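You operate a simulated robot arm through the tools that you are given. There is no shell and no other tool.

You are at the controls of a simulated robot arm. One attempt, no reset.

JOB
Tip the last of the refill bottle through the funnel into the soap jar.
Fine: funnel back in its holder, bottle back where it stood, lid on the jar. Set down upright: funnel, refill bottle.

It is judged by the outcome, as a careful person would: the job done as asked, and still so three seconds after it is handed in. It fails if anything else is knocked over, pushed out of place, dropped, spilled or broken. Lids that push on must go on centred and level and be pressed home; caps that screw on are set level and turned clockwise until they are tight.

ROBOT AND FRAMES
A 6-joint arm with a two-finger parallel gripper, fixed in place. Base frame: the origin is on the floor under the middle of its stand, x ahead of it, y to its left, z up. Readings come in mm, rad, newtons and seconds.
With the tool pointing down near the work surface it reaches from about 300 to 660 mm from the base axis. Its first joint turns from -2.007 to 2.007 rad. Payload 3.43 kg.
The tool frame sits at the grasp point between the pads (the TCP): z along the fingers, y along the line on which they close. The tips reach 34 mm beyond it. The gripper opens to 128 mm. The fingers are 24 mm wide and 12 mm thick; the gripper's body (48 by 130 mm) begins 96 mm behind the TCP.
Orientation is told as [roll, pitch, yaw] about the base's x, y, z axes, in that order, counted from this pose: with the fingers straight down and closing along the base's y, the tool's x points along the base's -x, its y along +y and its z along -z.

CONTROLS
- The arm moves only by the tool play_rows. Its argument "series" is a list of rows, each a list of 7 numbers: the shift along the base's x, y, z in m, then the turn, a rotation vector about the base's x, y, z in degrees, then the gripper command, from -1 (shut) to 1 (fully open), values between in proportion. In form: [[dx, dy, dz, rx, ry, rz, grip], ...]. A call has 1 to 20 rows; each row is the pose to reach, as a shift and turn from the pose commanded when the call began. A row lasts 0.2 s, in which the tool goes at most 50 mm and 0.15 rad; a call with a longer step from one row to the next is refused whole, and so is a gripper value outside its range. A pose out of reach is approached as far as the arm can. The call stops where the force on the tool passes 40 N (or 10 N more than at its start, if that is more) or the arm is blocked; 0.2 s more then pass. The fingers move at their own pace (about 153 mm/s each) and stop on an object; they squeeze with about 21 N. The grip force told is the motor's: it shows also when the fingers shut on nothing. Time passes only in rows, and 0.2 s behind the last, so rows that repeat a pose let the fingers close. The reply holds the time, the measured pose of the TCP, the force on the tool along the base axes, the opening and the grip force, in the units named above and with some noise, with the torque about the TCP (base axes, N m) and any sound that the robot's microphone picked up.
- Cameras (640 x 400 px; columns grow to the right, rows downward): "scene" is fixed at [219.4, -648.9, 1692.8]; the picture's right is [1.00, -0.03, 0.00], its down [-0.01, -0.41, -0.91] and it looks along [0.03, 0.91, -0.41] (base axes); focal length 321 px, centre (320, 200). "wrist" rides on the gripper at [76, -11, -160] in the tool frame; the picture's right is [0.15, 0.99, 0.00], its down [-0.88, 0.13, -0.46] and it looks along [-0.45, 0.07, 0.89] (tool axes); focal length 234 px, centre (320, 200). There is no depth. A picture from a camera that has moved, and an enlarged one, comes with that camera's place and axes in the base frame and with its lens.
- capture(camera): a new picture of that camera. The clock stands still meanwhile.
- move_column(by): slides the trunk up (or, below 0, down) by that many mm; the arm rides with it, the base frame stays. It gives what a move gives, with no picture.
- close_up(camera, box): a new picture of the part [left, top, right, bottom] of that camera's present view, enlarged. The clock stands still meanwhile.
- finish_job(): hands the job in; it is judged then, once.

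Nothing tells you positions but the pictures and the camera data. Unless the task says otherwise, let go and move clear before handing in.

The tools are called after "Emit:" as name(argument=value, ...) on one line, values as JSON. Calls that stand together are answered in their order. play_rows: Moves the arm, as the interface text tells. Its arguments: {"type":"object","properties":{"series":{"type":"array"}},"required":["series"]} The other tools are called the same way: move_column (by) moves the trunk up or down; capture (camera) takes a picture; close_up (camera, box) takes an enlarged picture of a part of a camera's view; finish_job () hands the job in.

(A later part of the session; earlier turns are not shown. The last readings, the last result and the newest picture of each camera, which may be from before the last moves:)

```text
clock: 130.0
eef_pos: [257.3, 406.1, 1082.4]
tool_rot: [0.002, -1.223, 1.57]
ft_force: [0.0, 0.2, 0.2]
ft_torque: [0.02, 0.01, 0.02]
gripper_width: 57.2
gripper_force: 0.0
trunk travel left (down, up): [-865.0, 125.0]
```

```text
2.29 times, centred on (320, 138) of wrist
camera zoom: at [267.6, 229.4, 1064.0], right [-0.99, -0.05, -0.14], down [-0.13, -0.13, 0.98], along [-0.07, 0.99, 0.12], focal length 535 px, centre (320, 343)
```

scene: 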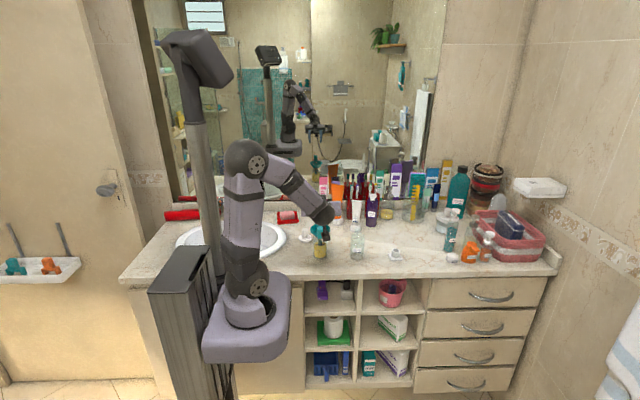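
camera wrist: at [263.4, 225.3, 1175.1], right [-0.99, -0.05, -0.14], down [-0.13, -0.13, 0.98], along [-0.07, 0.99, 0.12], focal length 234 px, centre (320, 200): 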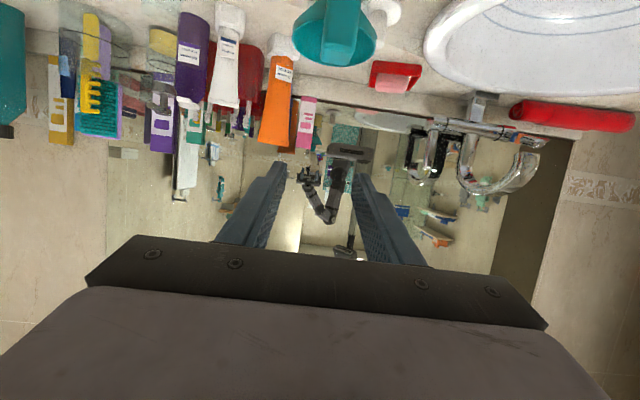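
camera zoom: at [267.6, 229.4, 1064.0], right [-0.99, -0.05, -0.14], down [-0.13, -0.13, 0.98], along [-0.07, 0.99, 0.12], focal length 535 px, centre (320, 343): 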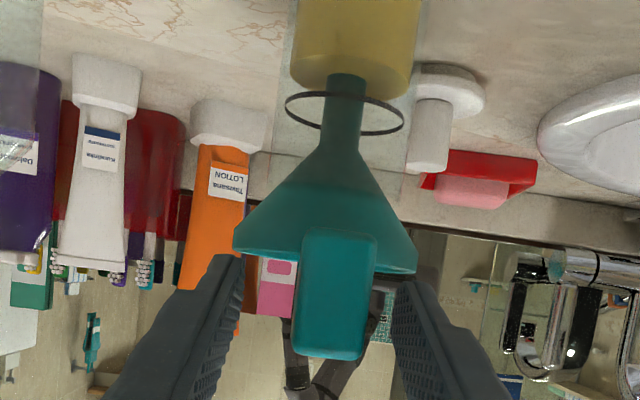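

The handle is about 2 mm off-centre toward −x. I'll shift by that and close gently.

Emit:
play_rows(series=[[-0.002, 0.0, 0, 0, 0, 0, -0.1], [-0.002, 0.0, 0, 0, 0, 0, -0.3], [-0.002, 0.0, 0, 0, 0, 0, -0.45], [-0.002, 0.0, 0, 0, 0, 0, -0.55], [-0.002, 0.0, 0, 0, 0, 0, -0.62], [-0.002, 0.0, 0, 0, 0, 0, -0.68], [-0.002, 0.0, 0, 0, 0, 0, -1], [-0.002, 0.0, 0, 0, 0, 0, -1], [-0.002, 0.0, 0, 0, 0, 0, -1]])

Emit:
close_up(camera="wrist", box=[220, 50, 420, 225])

```text
clock: 132.0
eef_pos: [255.3, 405.6, 1081.9]
tool_rot: [0.003, -1.226, 1.569]
ft_force: [0.9, -0.3, -0.1]
ft_torque: [0.02, -0.02, 0.0]
gripper_width: 23.3
gripper_force: 21.3
trunk travel left (down, up): [-865.0, 125.0]
```

```text
2.29 times, centred on (320, 138) of wrist
camera zoom: at [266.1, 229.0, 1063.9], right [-0.99, -0.05, -0.14], down [-0.13, -0.13, 0.98], along [-0.07, 0.99, 0.12], focal length 535 px, centre (320, 343)
```

zoom: 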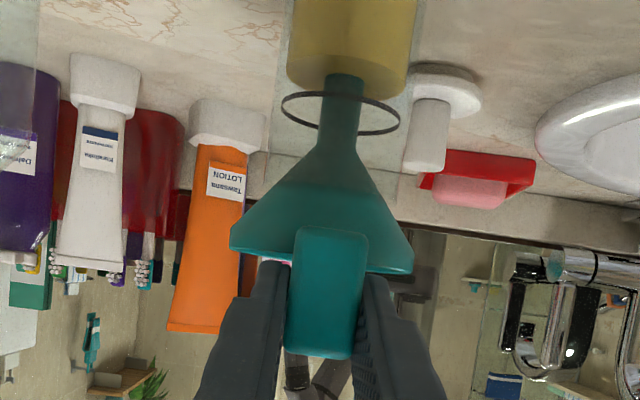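

The handle is held again. I'll lift the spout just clear of the soap inside the jar and wait a moment so it drips into the jar.

Emit:
play_rows(series=[[0, 0, 0.005, 0, 0, 0, -1], [0, 0, 0.012, 0, 0, 0, -1], [0, 0, 0.02, 0, 0, 0, -1], [0, 0, 0.028, 0, 0, 0, -1], [0, 0, 0.035, 0, 0, 0, -1], [0, 0, 0.035, 0, 0, 0, -1], [0, 0, 0.035, 0, 0, 0, -1], [0, 0, 0.035, 0, 0, 0, -1], [0, 0, 0.035, 0, 0, 0, -1], [0, 0, 0.035, 0, 0, 0, -1], [0, 0, 0.035, 0, 0, 0, -1], [0, 0, 0.035, 0, 0, 0, -1]])

Emit:
close_up(camera="wrist", box=[220, 20, 420, 195])

Emit:
close_up(camera="scene", box=[290, 205, 370, 265])

```text
clock: 134.6
eef_pos: [255.2, 406.1, 1117.5]
tool_rot: [0.002, -1.226, 1.569]
ft_force: [0.3, 0.3, -1.2]
ft_torque: [-0.09, 0.0, 0.01]
gripper_width: 23.4
gripper_force: 20.9
trunk travel left (down, up): [-865.0, 125.0]
```

```text
2.29 times, centred on (320, 108) of wrist
camera zoom: at [266.7, 229.6, 1100.1], right [-0.99, -0.05, -0.14], down [-0.13, -0.13, 0.98], along [-0.07, 0.99, 0.12], focal length 535 px, centre (320, 411)
```

zoom: 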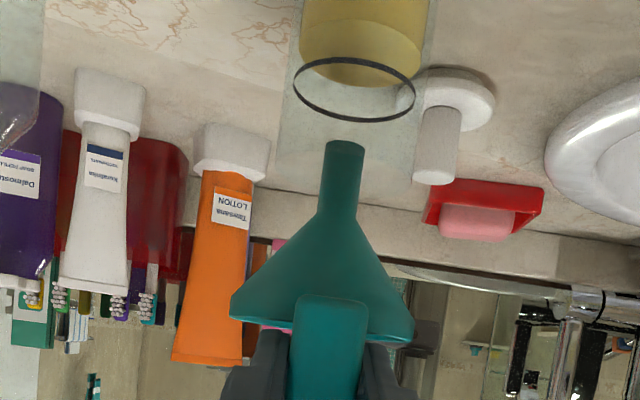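

```text
6.67 times, centred on (330, 235) of scene
camera zoom: at [219.4, -648.9, 1692.8], right [1.0, -0.03, 0.0], down [-0.01, -0.41, -0.91], along [0.03, 0.91, -0.41], focal length 2139 px, centre (253, -33)
```

zoom: 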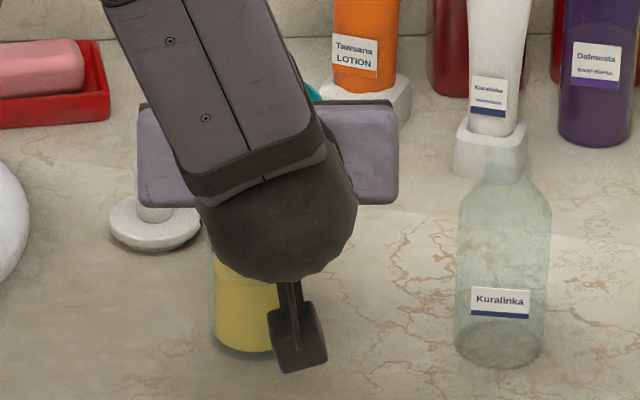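

No dripping, and the jar level sits just below the ring. I'll carry the funnel back in front of the bottle to above its holder.

Emit:
play_rows(series=[[0, 0, 0.025, 0, 0, 0, -1], [0, 0, 0.05, 0, 0, 0, -1], [0, 0, 0.072, 0, 0, 0, -1], [0.015, -0.01, 0.08, 0, 0, 0, -1], [0.045, -0.025, 0.08, 0, 0, 0, -1], [0.075, -0.04, 0.08, 0, 0, 0, -1], [0.105, -0.05, 0.08, 0, 0, 0, -1], [0.135, -0.055, 0.08, 0, 0, 0, -1], [0.165, -0.055, 0.08, 0, 0, 0, -1], [0.195, -0.055, 0.08, 0, 0, 0, -1], [0.225, -0.055, 0.08, 0, 0, 0, -1], [0.255, -0.05, 0.08, 0, 0, 0, -1], [0.28, -0.04, 0.08, 0, 0, 0, -1], [0.298, -0.03, 0.08, 0, 0, 0, -1], [0.306, -0.025, 0.08, 0, 0, 0, -1], [0.306, -0.025, 0.08, 0, 0, 0, -1]])

Emit:
capture(camera="wrist")

Emit:
capture(camera="scene")

```text
clock: 138.0
eef_pos: [559.8, 379.5, 1196.2]
tool_rot: [0.001, -1.228, 1.57]
ft_force: [0.5, 0.1, -0.6]
ft_torque: [-0.02, 0.01, 0.02]
gripper_width: 23.6
gripper_force: 21.2
trunk travel left (down, up): [-865.0, 125.0]
```

```text
taken
camera wrist: at [570.5, 203.3, 1178.4], right [-0.99, -0.05, -0.14], down [-0.13, -0.13, 0.98], along [-0.07, 0.99, 0.12], focal length 234 px, centre (320, 200)
```

wrist: 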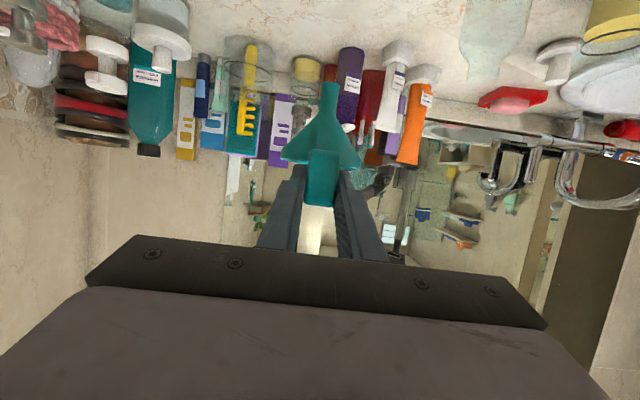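

```text
taken
```

scene: 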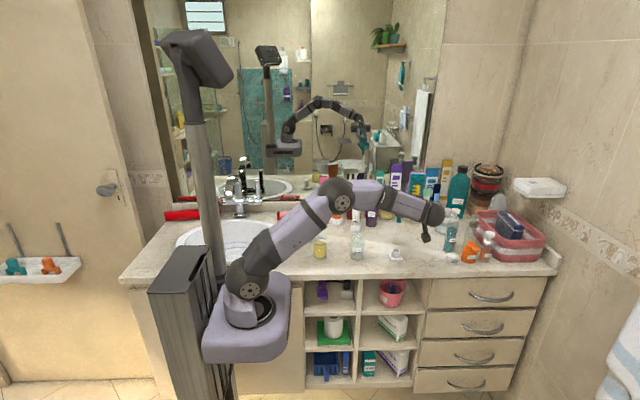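

The funnel is above its holder. I'll lower to about 30 mm over the post and check the spout against the hole.

Emit:
play_rows(series=[[0.001, 0.001, -0.025, -0.1, 0, 0, -1], [0.002, 0.002, -0.05, -0.2, 0, 0, -1], [0.002, 0.002, -0.075, -0.3, 0, 0, -1], [0.002, 0.002, -0.095, -0.34, 0, 0, -1], [0.002, 0.002, -0.095, -0.34, 0, 0, -1], [0.002, 0.002, -0.095, -0.34, 0, 0, -1]])

Emit:
close_up(camera="wrist", box=[240, 0, 400, 100])

Emit:
close_up(camera="scene", box=[360, 205, 440, 270])

```text
clock: 139.4
eef_pos: [565.0, 383.6, 1098.4]
tool_rot: [0.002, -1.218, 1.571]
ft_force: [-0.2, 0.1, 0.8]
ft_torque: [-0.06, 0.01, 0.02]
gripper_width: 23.3
gripper_force: 21.2
trunk travel left (down, up): [-865.0, 125.0]
```

```text
4.00 times, centred on (320, 50) of wrist
camera zoom: at [574.7, 206.4, 1082.8], right [-0.99, -0.05, -0.14], down [-0.13, -0.12, 0.98], along [-0.07, 0.99, 0.12], focal length 937 px, centre (320, 800)
```

zoom: 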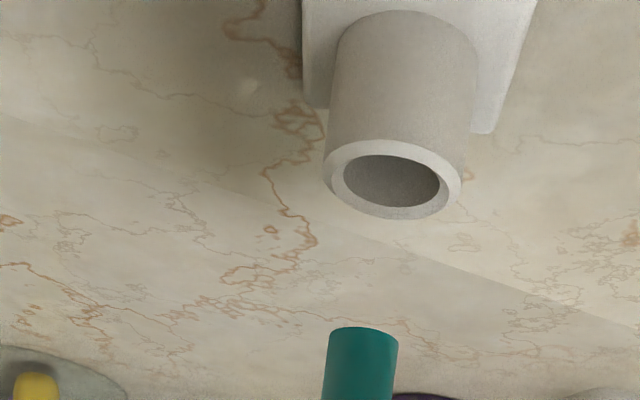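

```text
6.15 times, centred on (400, 238) of scene
camera zoom: at [219.4, -648.9, 1692.8], right [1.0, -0.03, 0.0], down [-0.01, -0.41, -0.91], along [0.03, 0.91, -0.41], focal length 1974 px, centre (-172, -31)
```

zoom: 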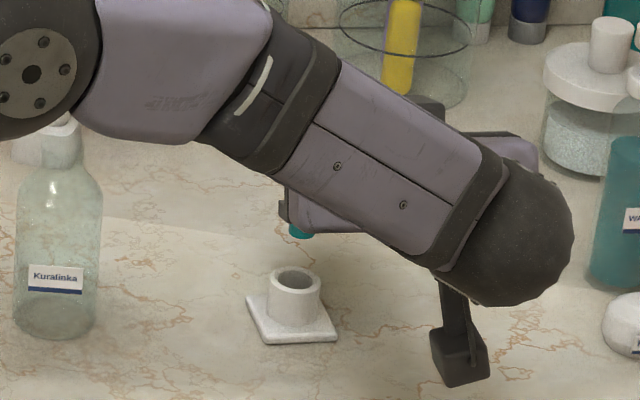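

The spout is within about 2 mm of the hole's axis by my reference from the original grasp. I'll correct that and lower to just above the post for a final check.

Emit:
play_rows(series=[[-0.001, -0.0007, -0.005, 0, 0, 0, -1], [-0.0018, -0.0013, -0.012, 0, 0, 0, -1], [-0.0018, -0.0013, -0.02, 0, 0, 0, -1], [-0.0018, -0.0013, -0.026, 0, 0, 0, -1], [-0.0018, -0.0013, -0.026, 0, 0, 0, -1], [-0.0018, -0.0013, -0.026, 0, 0, 0, -1]])

Emit:
close_up(camera="wrist", box=[240, 0, 400, 100])

Emit:
close_up(camera="scene", box=[380, 225, 420, 265])

```text
clock: 140.8
eef_pos: [560.8, 381.5, 1075.9]
tool_rot: [0.003, -1.221, 1.568]
ft_force: [0.7, -0.6, -0.1]
ft_torque: [-0.03, 0.01, 0.01]
gripper_width: 23.4
gripper_force: 21.2
trunk travel left (down, up): [-865.0, 125.0]
```

```text
4.00 times, centred on (320, 50) of wrist
camera zoom: at [570.9, 205.3, 1059.9], right [-0.99, -0.05, -0.14], down [-0.13, -0.12, 0.98], along [-0.07, 0.99, 0.12], focal length 937 px, centre (320, 800)
```

zoom: 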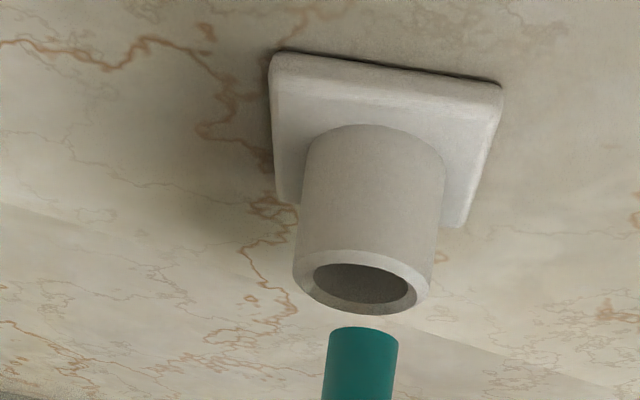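

```text
10.00 times, centred on (400, 245) of scene
camera zoom: at [219.4, -648.9, 1692.8], right [1.0, -0.03, 0.0], down [-0.01, -0.41, -0.91], along [0.03, 0.91, -0.41], focal length 3208 px, centre (-480, -250)
```

zoom: 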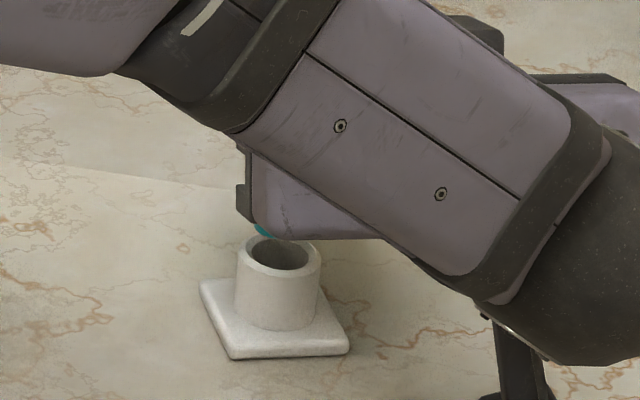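

The hole and spout nearly line up; the spout needs about 1.6 mm more toward +x. I'll correct and lower to just over the opening.

Emit:
play_rows(series=[[0.0008, 0, -0.002, 0, 0, 0, -1], [0.0016, 0, -0.004, 0, 0, 0, -1], [0.0016, 0, -0.007, 0, 0, 0, -1], [0.0016, 0, -0.007, 0, 0, 0, -1], [0.0016, 0, -0.007, 0, 0, 0, -1]])

Emit:
close_up(camera="wrist", box=[240, 20, 400, 120])

```text
clock: 142.0
eef_pos: [563.0, 383.5, 1068.5]
tool_rot: [0.001, -1.22, 1.571]
ft_force: [-0.5, -0.5, -0.4]
ft_torque: [0.0, 0.0, 0.02]
gripper_width: 23.1
gripper_force: 20.8
trunk travel left (down, up): [-865.0, 125.0]
```

```text
4.00 times, centred on (320, 70) of wrist
camera zoom: at [573.4, 206.1, 1052.0], right [-0.99, -0.05, -0.14], down [-0.13, -0.12, 0.98], along [-0.07, 0.99, 0.12], focal length 937 px, centre (320, 720)
```

zoom: 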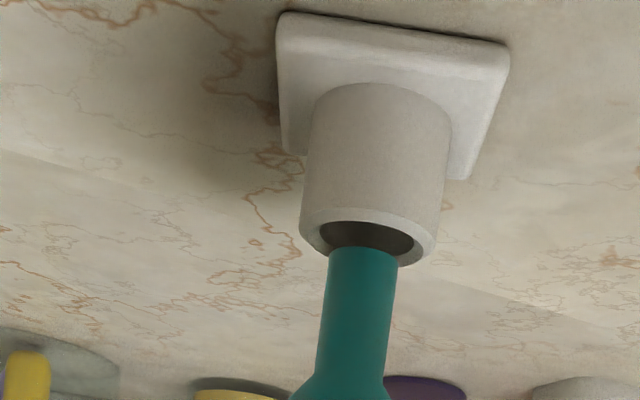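

The spout is entering over the opening; it's slightly far in +y. I'll shift back 1.5 mm and lower carefully, watching the force.

Emit:
play_rows(series=[[-0.0005, -0.0015, 0, 0, 0, 0, -1], [-0.0005, -0.0015, -0.002, 0, 0, 0, -1], [-0.0005, -0.0015, -0.004, 0, 0, 0, -1], [-0.0005, -0.0015, -0.006, 0, 0, 0, -1], [-0.0005, -0.0015, -0.008, 0, 0, 0, -1], [-0.0005, -0.0015, -0.008, 0, 0, 0, -1]])

Emit:
close_up(camera="wrist", box=[240, 20, 400, 120])

```text
clock: 143.4
eef_pos: [564.3, 378.9, 1061.1]
tool_rot: [0.002, -1.222, 1.571]
ft_force: [-0.3, 0.1, -1.3]
ft_torque: [-0.04, -0.02, 0.03]
gripper_width: 23.3
gripper_force: 20.8
trunk travel left (down, up): [-865.0, 125.0]
```

```text
4.00 times, centred on (320, 70) of wrist
camera zoom: at [574.7, 203.2, 1044.2], right [-0.99, -0.05, -0.14], down [-0.13, -0.12, 0.98], along [-0.07, 0.99, 0.12], focal length 937 px, centre (320, 720)
```

zoom: 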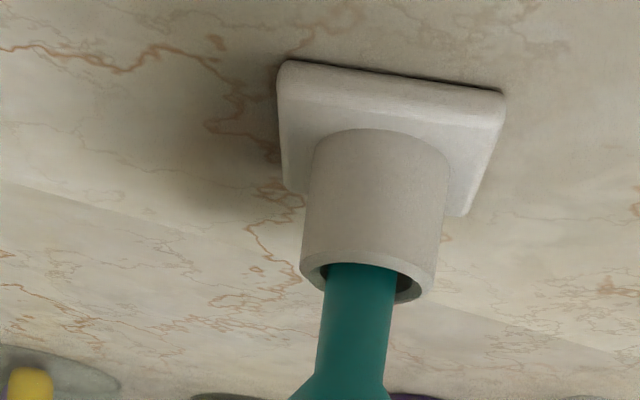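

The spout is inside the hole with no contact force, but off toward +x and −y by about 2 mm. I'll recentre before lowering further.

Emit:
play_rows(series=[[-0.001, 0.0009, 0, 0, 0, 0, -1], [-0.002, 0.0018, 0, 0, 0, 0, -1], [-0.002, 0.0018, 0, 0, 0, 0, -1], [-0.002, 0.0018, 0, 0, 0, 0, -1]])

Emit:
close_up(camera="wrist", box=[240, 20, 400, 120])

```text
clock: 144.4
eef_pos: [560.3, 381.2, 1060.5]
tool_rot: [-0.001, -1.221, 1.571]
ft_force: [-0.3, -0.2, -0.6]
ft_torque: [-0.03, 0.0, 0.02]
gripper_width: 23.5
gripper_force: 21.4
trunk travel left (down, up): [-865.0, 125.0]
```

```text
4.00 times, centred on (320, 70) of wrist
camera zoom: at [571.2, 204.9, 1044.9], right [-0.99, -0.05, -0.14], down [-0.13, -0.12, 0.98], along [-0.07, 0.99, 0.12], focal length 937 px, centre (320, 720)
```

zoom: 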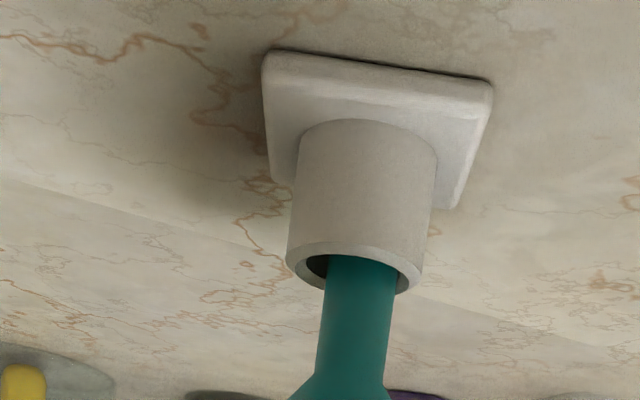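

Emit:
play_rows(series=[[0.0006, 0, 0, 0, 0, 0, -1], [0.0012, 0, 0, 0, 0, 0, -1], [0.0012, 0, 0, 0, 0, 0, -1], [0.0012, 0, 0, 0, 0, 0, -1]])

Emit:
close_up(camera="wrist", box=[240, 20, 400, 120])

```text
clock: 145.4
eef_pos: [561.9, 381.9, 1060.7]
tool_rot: [0.002, -1.219, 1.569]
ft_force: [0.5, 0.4, -0.5]
ft_torque: [-0.05, -0.01, 0.01]
gripper_width: 23.3
gripper_force: 21.2
trunk travel left (down, up): [-865.0, 125.0]
```

```text
4.00 times, centred on (320, 70) of wrist
camera zoom: at [572.9, 205.4, 1045.1], right [-0.99, -0.05, -0.14], down [-0.13, -0.12, 0.98], along [-0.07, 0.99, 0.12], focal length 937 px, centre (320, 720)
```

zoom: 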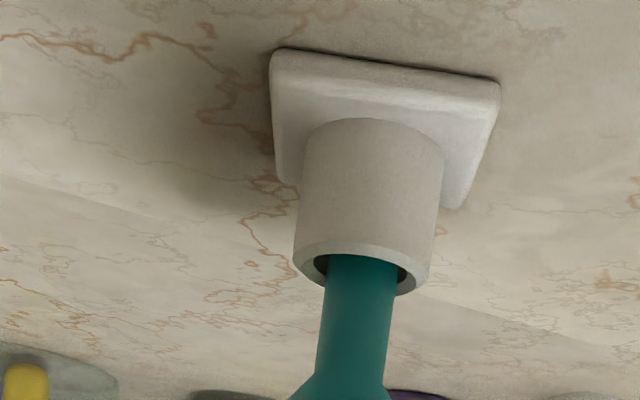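

Centred now, matching my reference pose. I'll lower straight down in small steps.

Emit:
play_rows(series=[[0, 0, -0.003, 0, 0, 0, -1], [0, 0, -0.006, 0, 0, 0, -1], [0, 0, -0.009, 0, 0, 0, -1], [0, 0, -0.012, 0, 0, 0, -1], [0, 0, -0.014, 0, 0, 0, -1], [0, 0, -0.014, 0, 0, 0, -1]])

Emit:
close_up(camera="wrist", box=[240, 40, 400, 140])

```text
clock: 146.8
eef_pos: [561.1, 382.1, 1048.7]
tool_rot: [0.002, -1.22, 1.571]
ft_force: [0.4, -0.6, -0.9]
ft_torque: [-0.07, 0.0, 0.04]
gripper_width: 23.5
gripper_force: 21.1
trunk travel left (down, up): [-865.0, 125.0]
```

```text
4.00 times, centred on (320, 90) of wrist
camera zoom: at [572.8, 206.0, 1031.1], right [-0.99, -0.05, -0.14], down [-0.13, -0.12, 0.98], along [-0.07, 0.99, 0.12], focal length 937 px, centre (320, 640)
```

zoom: 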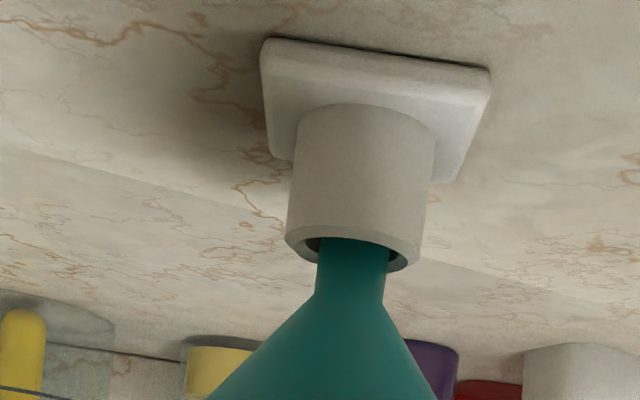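

Going in cleanly. I'll continue to seating and feel for contact.

Emit:
play_rows(series=[[0, -0.0003, -0.002, 0, 0, 0, -1], [0, -0.0005, -0.004, 0, 0, 0, -1], [0, -0.0005, -0.006, 0, 0, 0, -1], [0, -0.0005, -0.0075, 0, 0, 0, -1], [0, -0.0005, -0.0075, 0, 0, 0, -1]])

Emit:
close_up(camera="wrist", box=[240, 40, 400, 140])

```text
clock: 148.0
eef_pos: [563.1, 381.4, 1037.9]
tool_rot: [0.0, -1.222, 1.573]
ft_force: [0.1, -1.2, 0.0]
ft_torque: [-0.05, 0.0, 0.0]
gripper_width: 23.4
gripper_force: 21.1
trunk travel left (down, up): [-865.0, 125.0]
```

```text
4.00 times, centred on (320, 90) of wrist
camera zoom: at [572.9, 204.4, 1023.3], right [-0.99, -0.05, -0.14], down [-0.13, -0.13, 0.98], along [-0.07, 0.99, 0.12], focal length 937 px, centre (320, 640)
```

zoom: 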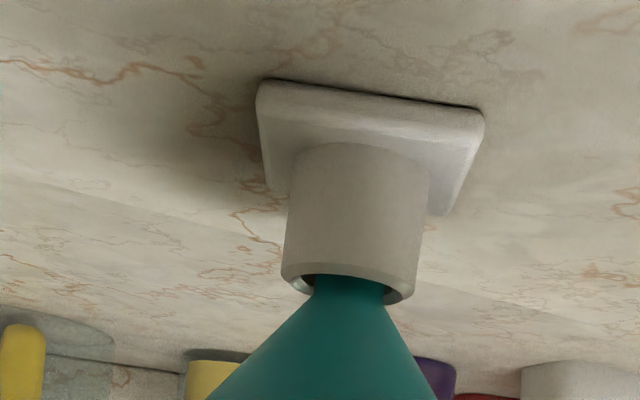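

Emit:
play_rows(series=[[0, 0.0003, -0.001, 0, 0, 0, -1], [0, 0.0003, -0.002, 0, 0, 0, -1], [0, 0.0003, -0.0025, 0, 0, 0, -1], [0, 0.0003, -0.0025, 0, 0, 0, -1]])

```text
clock: 149.0
eef_pos: [561.0, 380.9, 1037.7]
tool_rot: [-0.003, -1.221, 1.572]
ft_force: [1.2, 0.7, 2.5]
ft_torque: [0.1, -0.06, -0.03]
gripper_width: 23.6
gripper_force: 20.9
trunk travel left (down, up): [-865.0, 125.0]
```

Emit:
play_rows(series=[[0, 0, -0.0006, 0, 0, 0, -1], [0, 0, -0.001, 0, 0, 0, -1], [0, 0, -0.001, 0, 0, 0, -1]])

Emit:
close_up(camera="wrist", box=[220, 40, 420, 215])

```text
clock: 149.8
eef_pos: [562.2, 380.8, 1037.1]
tool_rot: [0.001, -1.22, 1.573]
ft_force: [-0.2, 2.0, 4.8]
ft_torque: [0.43, 0.01, 0.02]
gripper_width: 23.4
gripper_force: 21.1
trunk travel left (down, up): [-865.0, 125.0]
```

```text
2.29 times, centred on (320, 128) of wrist
camera zoom: at [572.6, 204.6, 1021.3], right [-0.99, -0.05, -0.14], down [-0.13, -0.13, 0.98], along [-0.07, 0.99, 0.12], focal length 535 px, centre (320, 366)
```

zoom: 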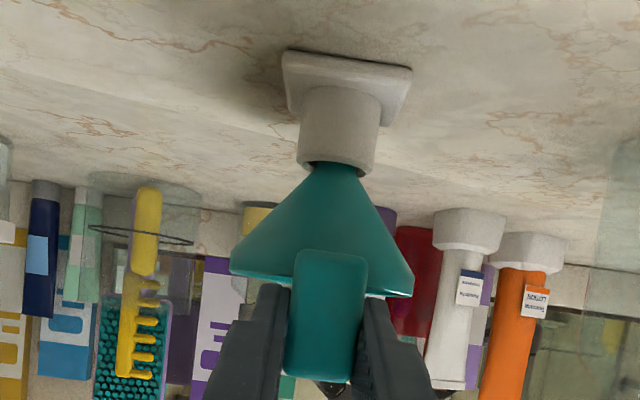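

Seated at the same height as originally, with light contact. A half-millimetre nudge in +y, then I'll release slowly.

Emit:
play_rows(series=[[0, 0.0005, 0, 0, 0, 0, -1], [0, 0.0005, 0, 0, 0, 0, -0.62], [0, 0.0005, 0, 0, 0, 0, -0.55], [0, 0.0005, 0, 0, 0, 0, -0.45], [0, 0.0005, 0, 0, 0, 0, -0.3], [0, 0.0005, 0, 0, 0, 0, -0.1], [0, 0.0005, 0, 0, 0, 0, -0.1]])

Emit:
close_up(camera="wrist", box=[220, 40, 420, 215])

```text
clock: 151.4
eef_pos: [562.0, 381.9, 1037.9]
tool_rot: [0.0, -1.22, 1.571]
ft_force: [-0.6, 0.3, -0.5]
ft_torque: [-0.03, 0.0, 0.01]
gripper_width: 57.5
gripper_force: 0.1
trunk travel left (down, up): [-865.0, 125.0]
```

```text
2.29 times, centred on (320, 128) of wrist
camera zoom: at [572.7, 205.5, 1020.5], right [-0.99, -0.05, -0.14], down [-0.13, -0.13, 0.98], along [-0.07, 0.99, 0.12], focal length 535 px, centre (320, 366)
```

zoom: 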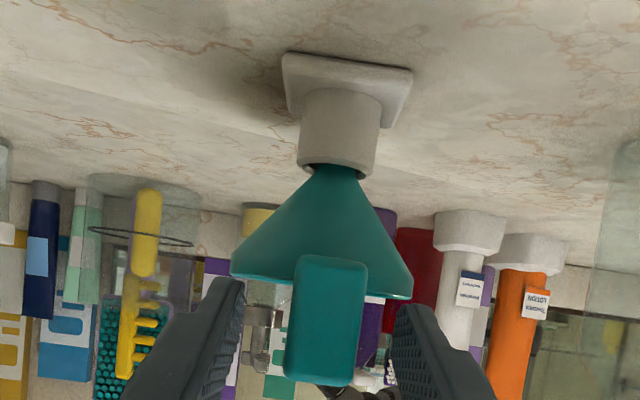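

The funnel is released and upright in its holder. I'll back straight out in −y, then raise.

Emit:
play_rows(series=[[0, -0.012, 0, 0, 0, 0, -0.1], [0, -0.026, 0, 0, 0, 0, -0.1], [0, -0.04, 0, 0, 0, 0, -0.1], [0, -0.055, 0.0, 0, 0, 0, -0.1], [0, -0.065, 0.015, 0, 0, 0, 0.0], [-0.01, -0.065, 0.04, 0, 0, 0, 0.0], [-0.02, -0.065, 0.07, 0, 0, 0, 0.0], [-0.03, -0.065, 0.1, 0, 0, 0, 0.0], [-0.03, -0.065, 0.1, 0, 0, 0, 0.0]])

Emit:
capture(camera="wrist")

Emit:
close_up(camera="scene", box=[270, 200, 430, 300])

```text
clock: 153.4
eef_pos: [534.1, 318.5, 1135.1]
tool_rot: [0.005, -1.22, 1.567]
ft_force: [-0.3, -0.2, -0.3]
ft_torque: [0.0, 0.0, 0.0]
gripper_width: 63.8
gripper_force: 0.1
trunk travel left (down, up): [-865.0, 125.0]
```

```text
taken
camera wrist: at [544.7, 142.5, 1119.6], right [-0.99, -0.05, -0.14], down [-0.13, -0.12, 0.98], along [-0.07, 0.99, 0.12], focal length 234 px, centre (320, 200)
```

wrist: 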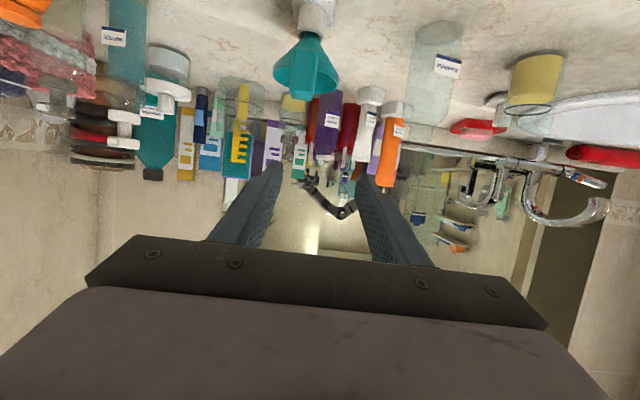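

```text
4.00 times, centred on (350, 250) of scene
camera zoom: at [219.4, -648.9, 1692.8], right [1.0, -0.03, 0.0], down [-0.01, -0.41, -0.91], along [0.03, 0.91, -0.41], focal length 1283 px, centre (200, 0)
```

zoom: 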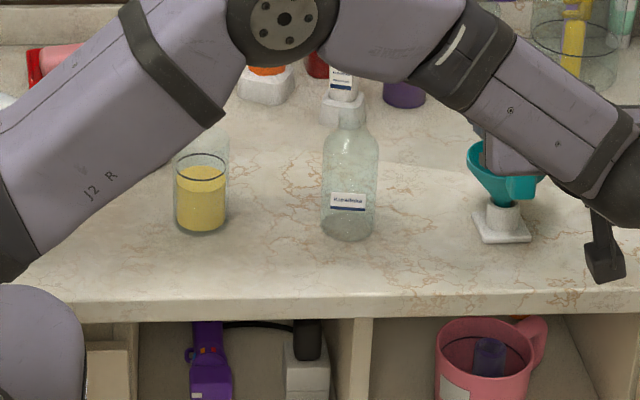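

The funnel is upright in its holder and the bottle stands where it was. Next is the lid: I'll first move to an in-plane, horizontal-tool pose over the middle so I can turn the tool downward cleanly.

Emit:
play_rows(series=[[-0.01, 0.0, 0.03, 1.2, -0.4, -2.2, 0], [-0.03, 0.01, 0.06, 3.6, -1.1, -6.5, 0], [-0.055, 0.03, 0.08, 6.1, -1.9, -10.8, 0], [-0.085, 0.05, 0.095, 8.5, -2.7, -15.2, 0], [-0.115, 0.075, 0.105, 10.9, -3.4, -19.5, 0], [-0.145, 0.1, 0.11, 13.3, -4.2, -23.9, 0], [-0.17, 0.12, 0.115, 15.8, -5.0, -28.2, 0], [-0.19, 0.14, 0.115, 18.2, -5.7, -32.5, 0], [-0.204, 0.152, 0.115, 19.4, -6.1, -34.7, 0], [-0.204, 0.152, 0.115, 19.4, -6.1, -34.7, 0]])

Emit:
capture(camera="scene")

```text
clock: 155.6
eef_pos: [327.5, 469.6, 1249.4]
tool_rot: [0.115, -1.567, 0.847]
ft_force: [0.2, 0.3, -0.5]
ft_torque: [0.0, 0.01, -0.03]
gripper_width: 63.8
gripper_force: 0.0
trunk travel left (down, up): [-865.0, 125.0]
```

```text
taken
```

scene: 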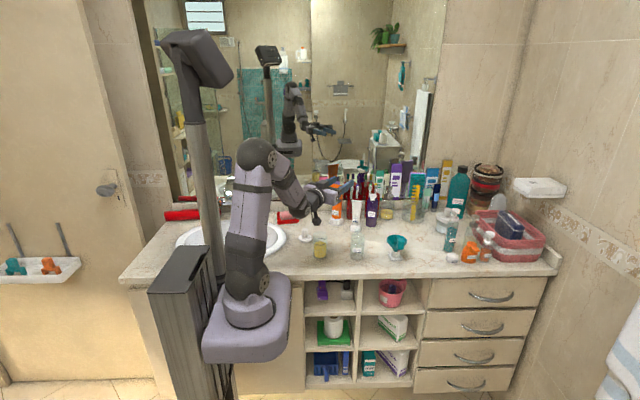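

In-plane and comfortable. Now pitch the tool down 90° in steps while lowering a little.

Emit:
play_rows(series=[[0, 0, -0.01, -6.7, 4.7, 0, 0], [0, 0, -0.02, -13.4, 9.4, 0, 0], [-0.003, 0.001, -0.03, -20.1, 14.1, 0, 0], [-0.006, 0.002, -0.04, -26.8, 18.8, 0, 0], [-0.01, 0.003, -0.05, -33.5, 23.5, 0, 0], [-0.013, 0.004, -0.06, -40.2, 28.2, 0, 0], [-0.016, 0.005, -0.07, -46.9, 32.9, 0, 0], [-0.02, 0.006, -0.08, -53.6, 37.6, 0, 0], [-0.023, 0.008, -0.09, -60.3, 42.3, 0, 0], [-0.026, 0.01, -0.1, -67.0, 47.0, 0, 0], [-0.0275, 0.01, -0.11, -73.7, 51.6, 0, 0], [-0.0275, 0.01, -0.11, -73.7, 51.6, 0, 0]])

Emit:
capture(camera="wrist")

Emit:
capture(camera="scene")

```text
clock: 158.2
eef_pos: [304.4, 465.0, 1129.3]
tool_rot: [-0.264, -0.085, 1.001]
ft_force: [-0.6, -1.0, 1.1]
ft_torque: [0.03, -0.01, 0.03]
gripper_width: 64.2
gripper_force: 0.0
out of reach, approached as far as the arm can: row 5, 7, 8, 9, 10, 11, 12
trunk travel left (down, up): [-865.0, 125.0]
```

```text
taken
camera wrist: at [230.1, 407.3, 1280.7], right [-0.87, 0.41, -0.27], down [0.25, 0.84, 0.48], along [0.42, 0.35, -0.84], focal length 234 px, centre (320, 200)
```

wrist: 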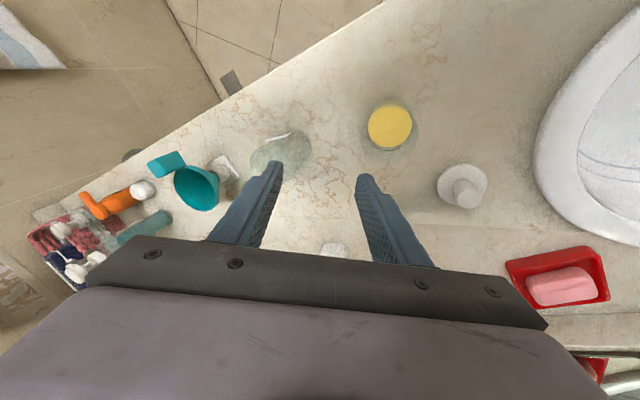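

```text
taken
```

scene: 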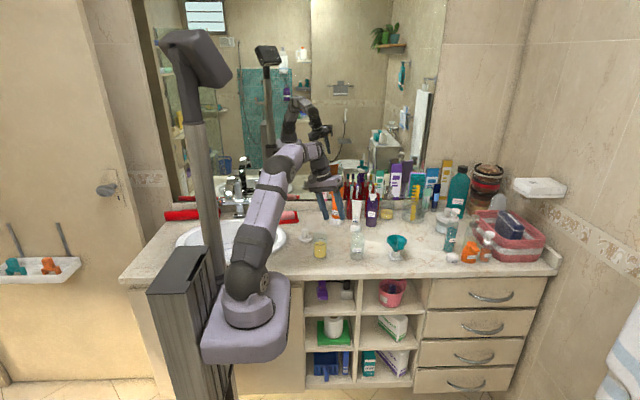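

The wrist wound around to a joint limit, leaving a 15° tilt, so the tool isn't truly vertical. I'll back out of this by pitching up again along the same side, then retry the crossing with better alignment.

Emit:
play_rows(series=[[0.002, 0.0, 0.012, 6.4, -4.0, -0.4, 0], [0.004, 0.001, 0.024, 12.8, -8.0, -0.75, 0], [0.007, 0.001, 0.036, 19.2, -12.1, -1.1, 0], [0.009, 0.002, 0.048, 25.6, -16.1, -1.5, 0], [0.011, 0.002, 0.06, 32.0, -20.1, -1.9, 0], [0.014, 0.003, 0.072, 38.3, -24.1, -2.25, 0], [0.016, 0.003, 0.084, 44.7, -28.1, -2.6, 0], [0.018, 0.004, 0.096, 51.1, -32.2, -3.0, 0], [0.02, 0.005, 0.108, 57.5, -36.2, -3.4, 0], [0.023, 0.005, 0.12, 63.9, -40.2, -3.75, 0], [0.023, 0.005, 0.12, 63.9, -40.2, -3.75, 0]])

Emit:
capture(camera="scene")

```text
clock: 160.6
eef_pos: [330.8, 472.6, 1248.6]
tool_rot: [0.003, -1.395, 0.697]
ft_force: [-0.1, 0.3, -0.1]
ft_torque: [-0.01, 0.03, 0.03]
gripper_width: 64.0
gripper_force: 0.0
trunk travel left (down, up): [-865.0, 125.0]
```

```text
taken
```

scene: 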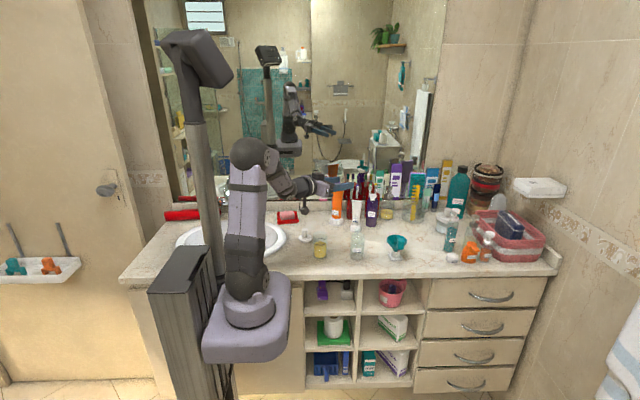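

Clean again, with the tool at 40° azimuth. I'll sweep the tool horizontally past the forearm direction with the wrist point fixed, to move the wrist to its other solution.

Emit:
play_rows(series=[[-0.0044, -0.0038, -0.0243, -4.5, 5.36, 0, 0], [-0.0222, 0.0147, -0.0243, -4.84, 5.06, 7.5, 0], [-0.0422, 0.0308, -0.0243, -5.17, 4.74, 15, 0], [-0.0641, 0.0441, -0.0243, -5.49, 4.41, 22.5, 0], [-0.0876, 0.0544, -0.0243, -5.8, 4.06, 30, 0], [-0.1122, 0.0616, -0.0243, -6.09, 3.7, 37.5, 0], [-0.1375, 0.0654, -0.0243, -6.37, 3.32, 45, 0], [-0.1375, 0.0654, -0.0243, -6.37, 3.32, 45, 0]])

```text
clock: 162.4
eef_pos: [189.0, 539.6, 1223.5]
tool_rot: [0.003, -1.272, 1.482]
ft_force: [-1.0, -0.7, 0.4]
ft_torque: [0.0, -0.03, -0.02]
gripper_width: 64.0
gripper_force: 0.0
trunk travel left (down, up): [-865.0, 125.0]
```

No flags. I'll test whether pitching down is free from here, in steps.

Emit:
play_rows(series=[[-0.0009, -0.0102, -0.0266, -7.97, 0.7, 0, 0], [-0.0021, -0.0241, -0.0516, -15.94, 1.39, 0, 0], [-0.0036, -0.0412, -0.0745, -23.9, 2.09, 0, 0], [-0.0054, -0.0613, -0.0947, -31.87, 2.78, 0, 0], [-0.0054, -0.0613, -0.0947, -31.87, 2.78, 0, 0]])

```text
clock: 163.6
eef_pos: [186.6, 477.1, 1131.9]
tool_rot: [0.002, -0.714, 1.483]
ft_force: [-0.6, 0.3, -0.1]
ft_torque: [0.04, -0.02, -0.01]
gripper_width: 64.2
gripper_force: 0.1
trunk travel left (down, up): [-865.0, 125.0]
```

Emit:
play_rows(series=[[-0.002, -0.0228, -0.0172, -7.97, 0.7, 0, 0], [-0.004, -0.047, -0.029, -15.94, 1.39, 0, 0], [-0.004, -0.047, -0.029, -15.94, 1.39, 0, 0]])

```text
clock: 164.4
eef_pos: [190.6, 425.9, 1096.2]
tool_rot: [0.019, -0.444, 1.484]
ft_force: [0.1, 0.2, -0.2]
ft_torque: [0.0, -0.01, -0.01]
gripper_width: 64.2
gripper_force: 0.1
out of reach, approached as far as the arm can: row 2, 3
trunk travel left (down, up): [-865.0, 125.0]
```

A small limit shows up around 65° down, so the wrist is still on the old solution. I'll look at the arm to measure the forearm direction.

Emit:
play_rows(series=[[-0.004, 0.025, 0.018, 7.97, -0.7, 0, 0], [-0.002, 0.05, 0.035, 15.94, -1.39, 0, 0], [0.0, 0.071, 0.054, 23.9, -2.09, 0, 0], [0.0, 0.088, 0.077, 31.87, -2.78, 0, 0], [0.0, 0.103, 0.102, 39.84, -3.49, 0, 0], [0.0, 0.103, 0.102, 39.84, -3.49, 0, 0]])

Emit:
close_up(camera="scene", box=[220, 110, 380, 260])

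Emit:
capture(camera="wrist")

```text
clock: 165.8
eef_pos: [191.9, 531.2, 1198.1]
tool_rot: [0.002, -1.135, 1.485]
ft_force: [-0.9, -1.3, 0.6]
ft_torque: [-0.01, -0.01, 0.0]
gripper_width: 64.1
gripper_force: 0.2
trunk travel left (down, up): [-865.0, 125.0]
```

```text
2.67 times, centred on (300, 185) of scene
camera zoom: at [219.4, -648.9, 1692.8], right [1.0, -0.03, 0.0], down [-0.01, -0.41, -0.91], along [0.03, 0.91, -0.41], focal length 856 px, centre (373, 240)
```

zoom: 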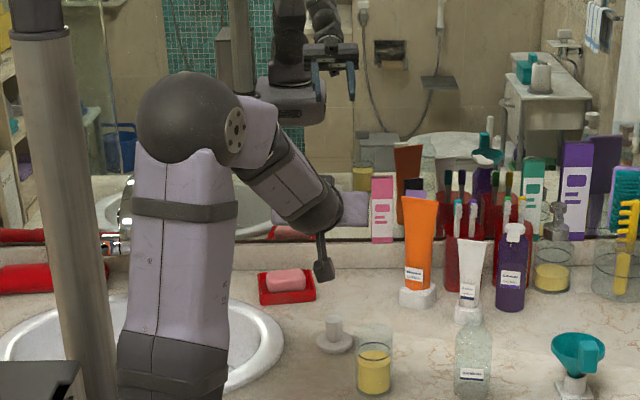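

```text
taken
camera wrist: at [187.0, 354.9, 1197.1], right [-0.99, 0.02, -0.13], down [-0.13, -0.03, 0.99], along [0.02, 1.0, 0.03], focal length 234 px, centre (320, 200)
```

wrist: 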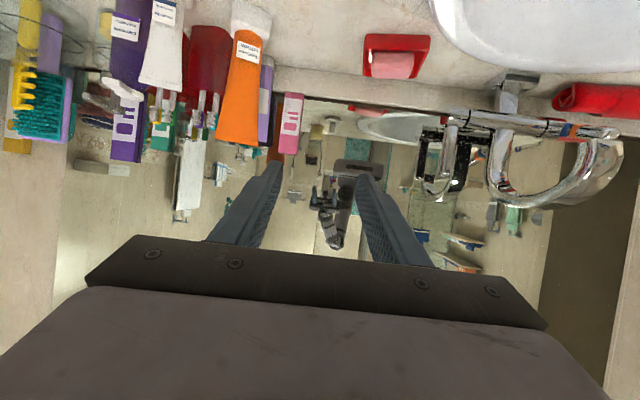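

The forearm actually points about 37° down. I'll repeat the sweep at about 39° down, from left to right, so the tool passes right through the forearm's direction.

Emit:
play_rows(series=[[-0.0011, -0.0119, -0.022, -6.97, 0.61, 0, 0], [-0.0023, -0.0264, -0.0424, -13.95, 1.22, 0, 0], [0.0183, -0.0296, -0.0424, -13.85, 2.13, -7.5, 0], [0.0383, -0.0354, -0.0424, -13.71, 3.04, -15, 0], [0.0573, -0.0438, -0.0424, -13.53, 3.94, -22.5, 0], [0.0752, -0.0546, -0.0424, -13.31, 4.85, -30, 0], [0.0914, -0.0677, -0.0424, -13.05, 5.74, -37.5, 0], [0.1058, -0.0827, -0.0424, -12.76, 6.63, -45, 0], [0.1058, -0.0827, -0.0424, -12.76, 6.63, -45, 0]])

Emit:
capture(camera="scene")

```text
clock: 167.8
eef_pos: [295.6, 447.3, 1154.5]
tool_rot: [0.001, -0.89, 0.693]
ft_force: [-0.4, -0.4, 0.8]
ft_torque: [0.02, 0.01, -0.03]
gripper_width: 64.2
gripper_force: 0.0
trunk travel left (down, up): [-865.0, 125.0]
```

```text
taken
```

scene: 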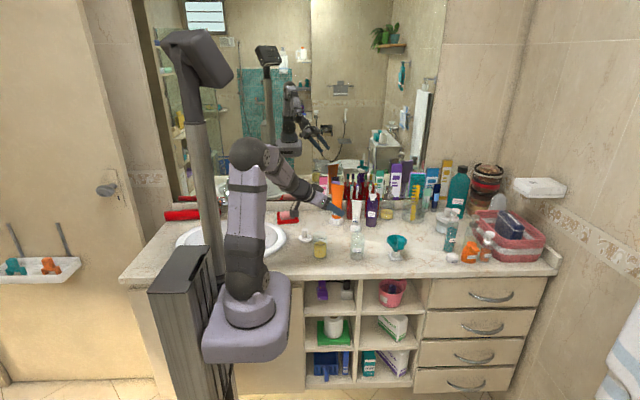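

No flags again. Test pitching down from this side.

Emit:
play_rows(series=[[-0.0149, -0.0125, -0.0209, -5.14, 6.13, 0, 0], [-0.0319, -0.0268, -0.0389, -10.29, 12.26, 0, 0], [-0.0507, -0.0425, -0.0537, -15.43, 18.38, 0, 0], [-0.0507, -0.0425, -0.0537, -15.43, 18.38, 0, 0]])

```text
clock: 168.8
eef_pos: [245.2, 403.8, 1103.9]
tool_rot: [-0.003, -0.468, 0.696]
ft_force: [0.0, 0.1, -0.1]
ft_torque: [0.03, -0.02, 0.01]
gripper_width: 64.0
gripper_force: 0.0
trunk travel left (down, up): [-865.0, 125.0]
```

Emit:
play_rows(series=[[-0.0202, -0.017, -0.0111, -5.14, 6.13, 0, 0], [-0.0413, -0.0348, -0.0185, -10.29, 12.26, 0, 0], [-0.0413, -0.0348, -0.0185, -10.29, 12.26, 0, 0]])

```text
clock: 169.6
eef_pos: [203.1, 369.8, 1082.6]
tool_rot: [-0.001, -0.191, 0.698]
ft_force: [0.0, 0.4, 0.2]
ft_torque: [-0.02, 0.01, -0.02]
gripper_width: 63.8
gripper_force: 0.1
trunk travel left (down, up): [-865.0, 125.0]
```

The wrist is now on the right solution: no limits. I'll finish turning the tool vertical and rise toward the lid.

Emit:
play_rows(series=[[0, 0.01, 0.02, -3.5, 4.2, 0, 0], [-0.005, 0.03, 0.04, -7.07, 8.43, 0, 0], [-0.012, 0.06, 0.06, -7.07, 8.43, 0, 0], [-0.02, 0.09, 0.075, -7.07, 8.43, 0, 0], [-0.028, 0.115, 0.08, -7.07, 8.43, 0, 0], [-0.033, 0.13, 0.08, -7.07, 8.43, 0, 0], [-0.033, 0.13, 0.08, -7.07, 8.43, 0, 0]])

Emit:
capture(camera="wrist")

Emit:
capture(camera="scene")

```text
clock: 171.2
eef_pos: [171.2, 500.1, 1163.7]
tool_rot: [-0.002, 0.002, 0.695]
ft_force: [0.3, 0.1, -0.3]
ft_torque: [0.03, 0.01, -0.01]
gripper_width: 63.9
gripper_force: 0.1
trunk travel left (down, up): [-865.0, 125.0]
```

```text
taken
camera wrist: at [119.2, 443.4, 1321.9], right [-0.75, 0.67, 0.0], down [0.59, 0.67, 0.45], along [0.3, 0.34, -0.89], focal length 234 px, centre (320, 200)
```

wrist: 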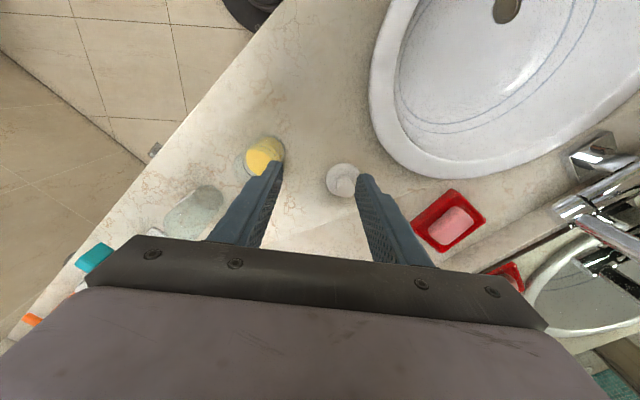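

```text
taken
```

scene: 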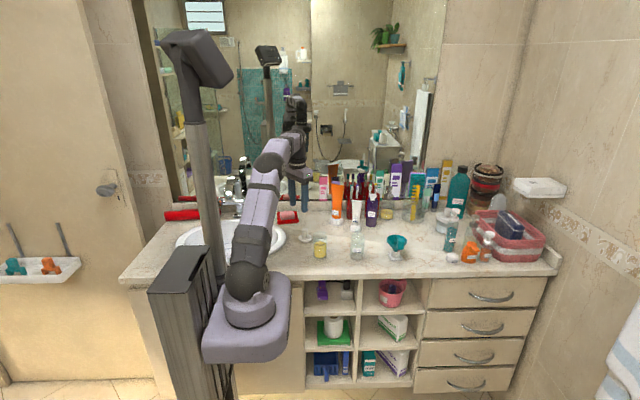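

Tool is vertical, and the wrist camera sees the lid and jar. I'll zoom in to measure the lid.

Emit:
close_up(camera="wrist", box=[230, 120, 390, 220])

Emit:
close_up(camera="scene", box=[285, 220, 345, 265])

```text
4.00 times, centred on (310, 170) of wrist
camera zoom: at [119.2, 443.4, 1321.9], right [-0.75, 0.67, 0.0], down [0.59, 0.67, 0.45], along [0.3, 0.34, -0.89], focal length 937 px, centre (360, 320)
```

zoom: 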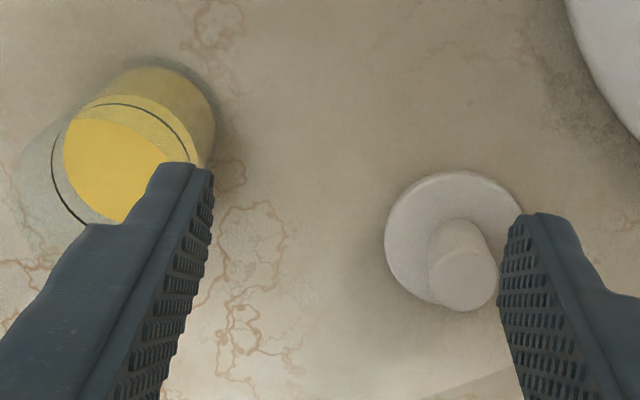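

```text
8.89 times, centred on (315, 242) of scene
camera zoom: at [219.4, -648.9, 1692.8], right [1.0, -0.03, 0.0], down [-0.01, -0.41, -0.91], along [0.03, 0.91, -0.41], focal length 2852 px, centre (364, -178)
```

zoom: 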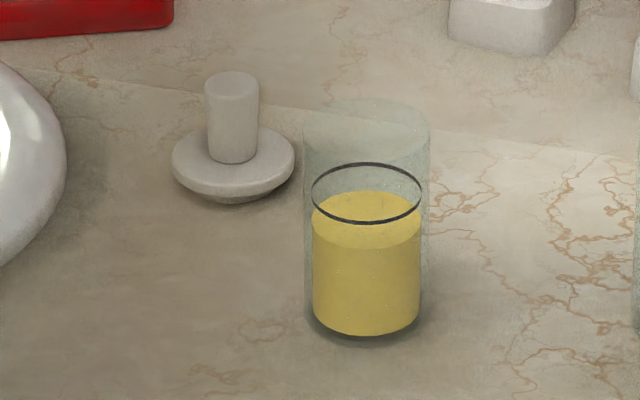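

The lid is a flat disc (about 63 mm) with a plug underneath and a 26 mm knob, centred near (190, 587), knob top near z 982. I'll move above it and refine.

Emit:
play_rows(series=[[0.005, 0.02, -0.015, 0, 0, 0, 0], [0.01, 0.045, -0.035, 0, 0, 0, 0], [0.015, 0.07, -0.055, 0, 0, 0, 0], [0.019, 0.085, -0.075, 0, 0, 0, 0], [0.019, 0.0866, -0.095, 0, 0, 0, 0], [0.019, 0.0866, -0.105, 0, 0, 0, 0], [0.019, 0.0866, -0.105, 0, 0, 0, 0]])

Emit:
capture(camera="wrist")

Emit:
close_up(camera="wrist", box=[220, 150, 420, 275])

Emit:
close_up(camera="scene", box=[275, 200, 355, 260])

```text
clock: 172.8
eef_pos: [185.4, 578.8, 1053.6]
tool_rot: [-0.001, 0.001, 0.696]
ft_force: [-0.4, 0.6, 0.0]
ft_torque: [0.02, 0.03, -0.01]
gripper_width: 64.0
gripper_force: 0.1
out of reach, approached as far as the arm can: row 3, 4, 5, 6, 7
trunk travel left (down, up): [-865.0, 125.0]
```

```text
taken
camera wrist: at [134.5, 520.3, 1213.0], right [-0.75, 0.66, 0.0], down [0.59, 0.67, 0.45], along [0.3, 0.34, -0.89], focal length 234 px, centre (320, 200)
```

wrist: 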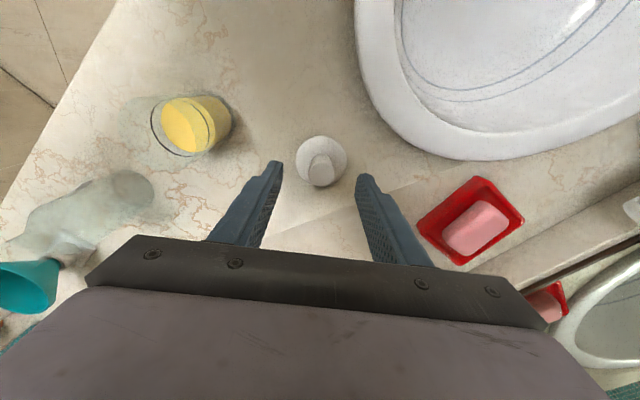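

```text
3.20 times, centred on (320, 212) of wrist
camera zoom: at [134.5, 520.3, 1213.0], right [-0.75, 0.66, 0.0], down [0.59, 0.67, 0.45], along [0.3, 0.34, -0.89], focal length 749 px, centre (320, 160)
```

zoom: 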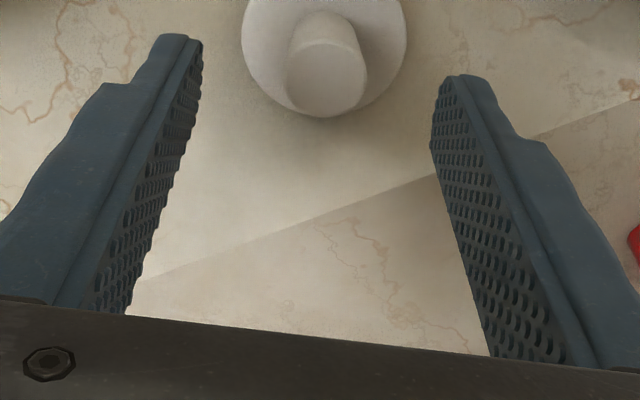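

```text
6.67 times, centred on (315, 230) of scene
camera zoom: at [219.4, -648.9, 1692.8], right [1.0, -0.03, 0.0], down [-0.01, -0.41, -0.91], along [0.03, 0.91, -0.41], focal length 2139 px, centre (353, 0)
```

zoom: 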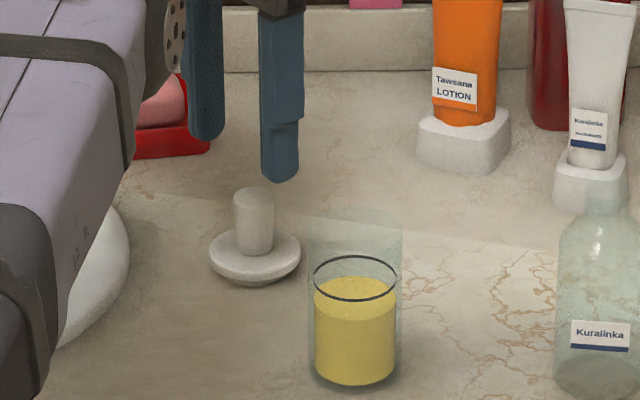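

The arm is at its outer reach here with the trunk low. I'll raise the trunk and lower the arm to compensate, which gives more reach.

Emit:
move_column(by=110)

Emit:
play_rows(series=[[0.001, 0.001, -0.02, 0, 0, 0, 0], [0.002, 0.003, -0.04, 0, 0, 0, 0], [0.003, 0.005, -0.06, 0, 0, 0, 0], [0.004, 0.007, -0.08, 0, 0, 0, 0], [0.005, 0.008, -0.1, 0, 0, 0, 0], [0.005, 0.008, -0.12, 0, 0, 0, 0], [0.005, 0.008, -0.12, 0, 0, 0, 0]])

Emit:
close_up(camera="wrist", box=[220, 130, 420, 255])

```text
clock: 174.3
eef_pos: [185.6, 578.2, 1164.6]
tool_rot: [-0.002, 0.002, 0.698]
ft_force: [-0.3, -0.6, 0.1]
ft_torque: [-0.01, 0.0, -0.01]
gripper_width: 64.3
gripper_force: 0.0
trunk travel left (down, up): [-975.0, 15.0]
```

```text
clock: 175.9
eef_pos: [193.4, 584.6, 1044.8]
tool_rot: [-0.001, 0.0, 0.695]
ft_force: [-0.2, 0.2, 0.0]
ft_torque: [0.02, -0.01, -0.04]
gripper_width: 63.9
gripper_force: 0.1
trunk travel left (down, up): [-975.0, 15.0]
```

```text
3.20 times, centred on (320, 192) of wrist
camera zoom: at [141.5, 527.6, 1204.7], right [-0.75, 0.67, 0.0], down [0.59, 0.67, 0.46], along [0.3, 0.34, -0.89], focal length 749 px, centre (320, 224)
```

zoom: 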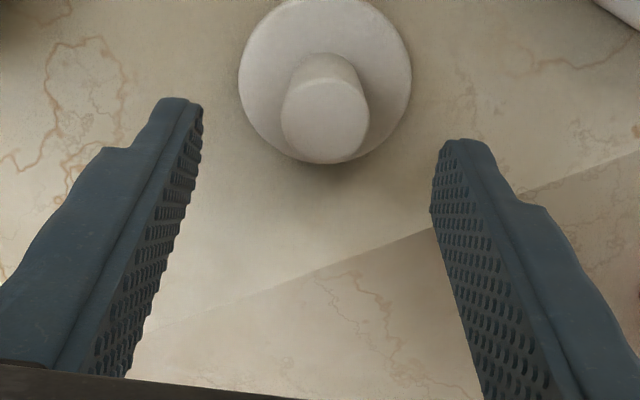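

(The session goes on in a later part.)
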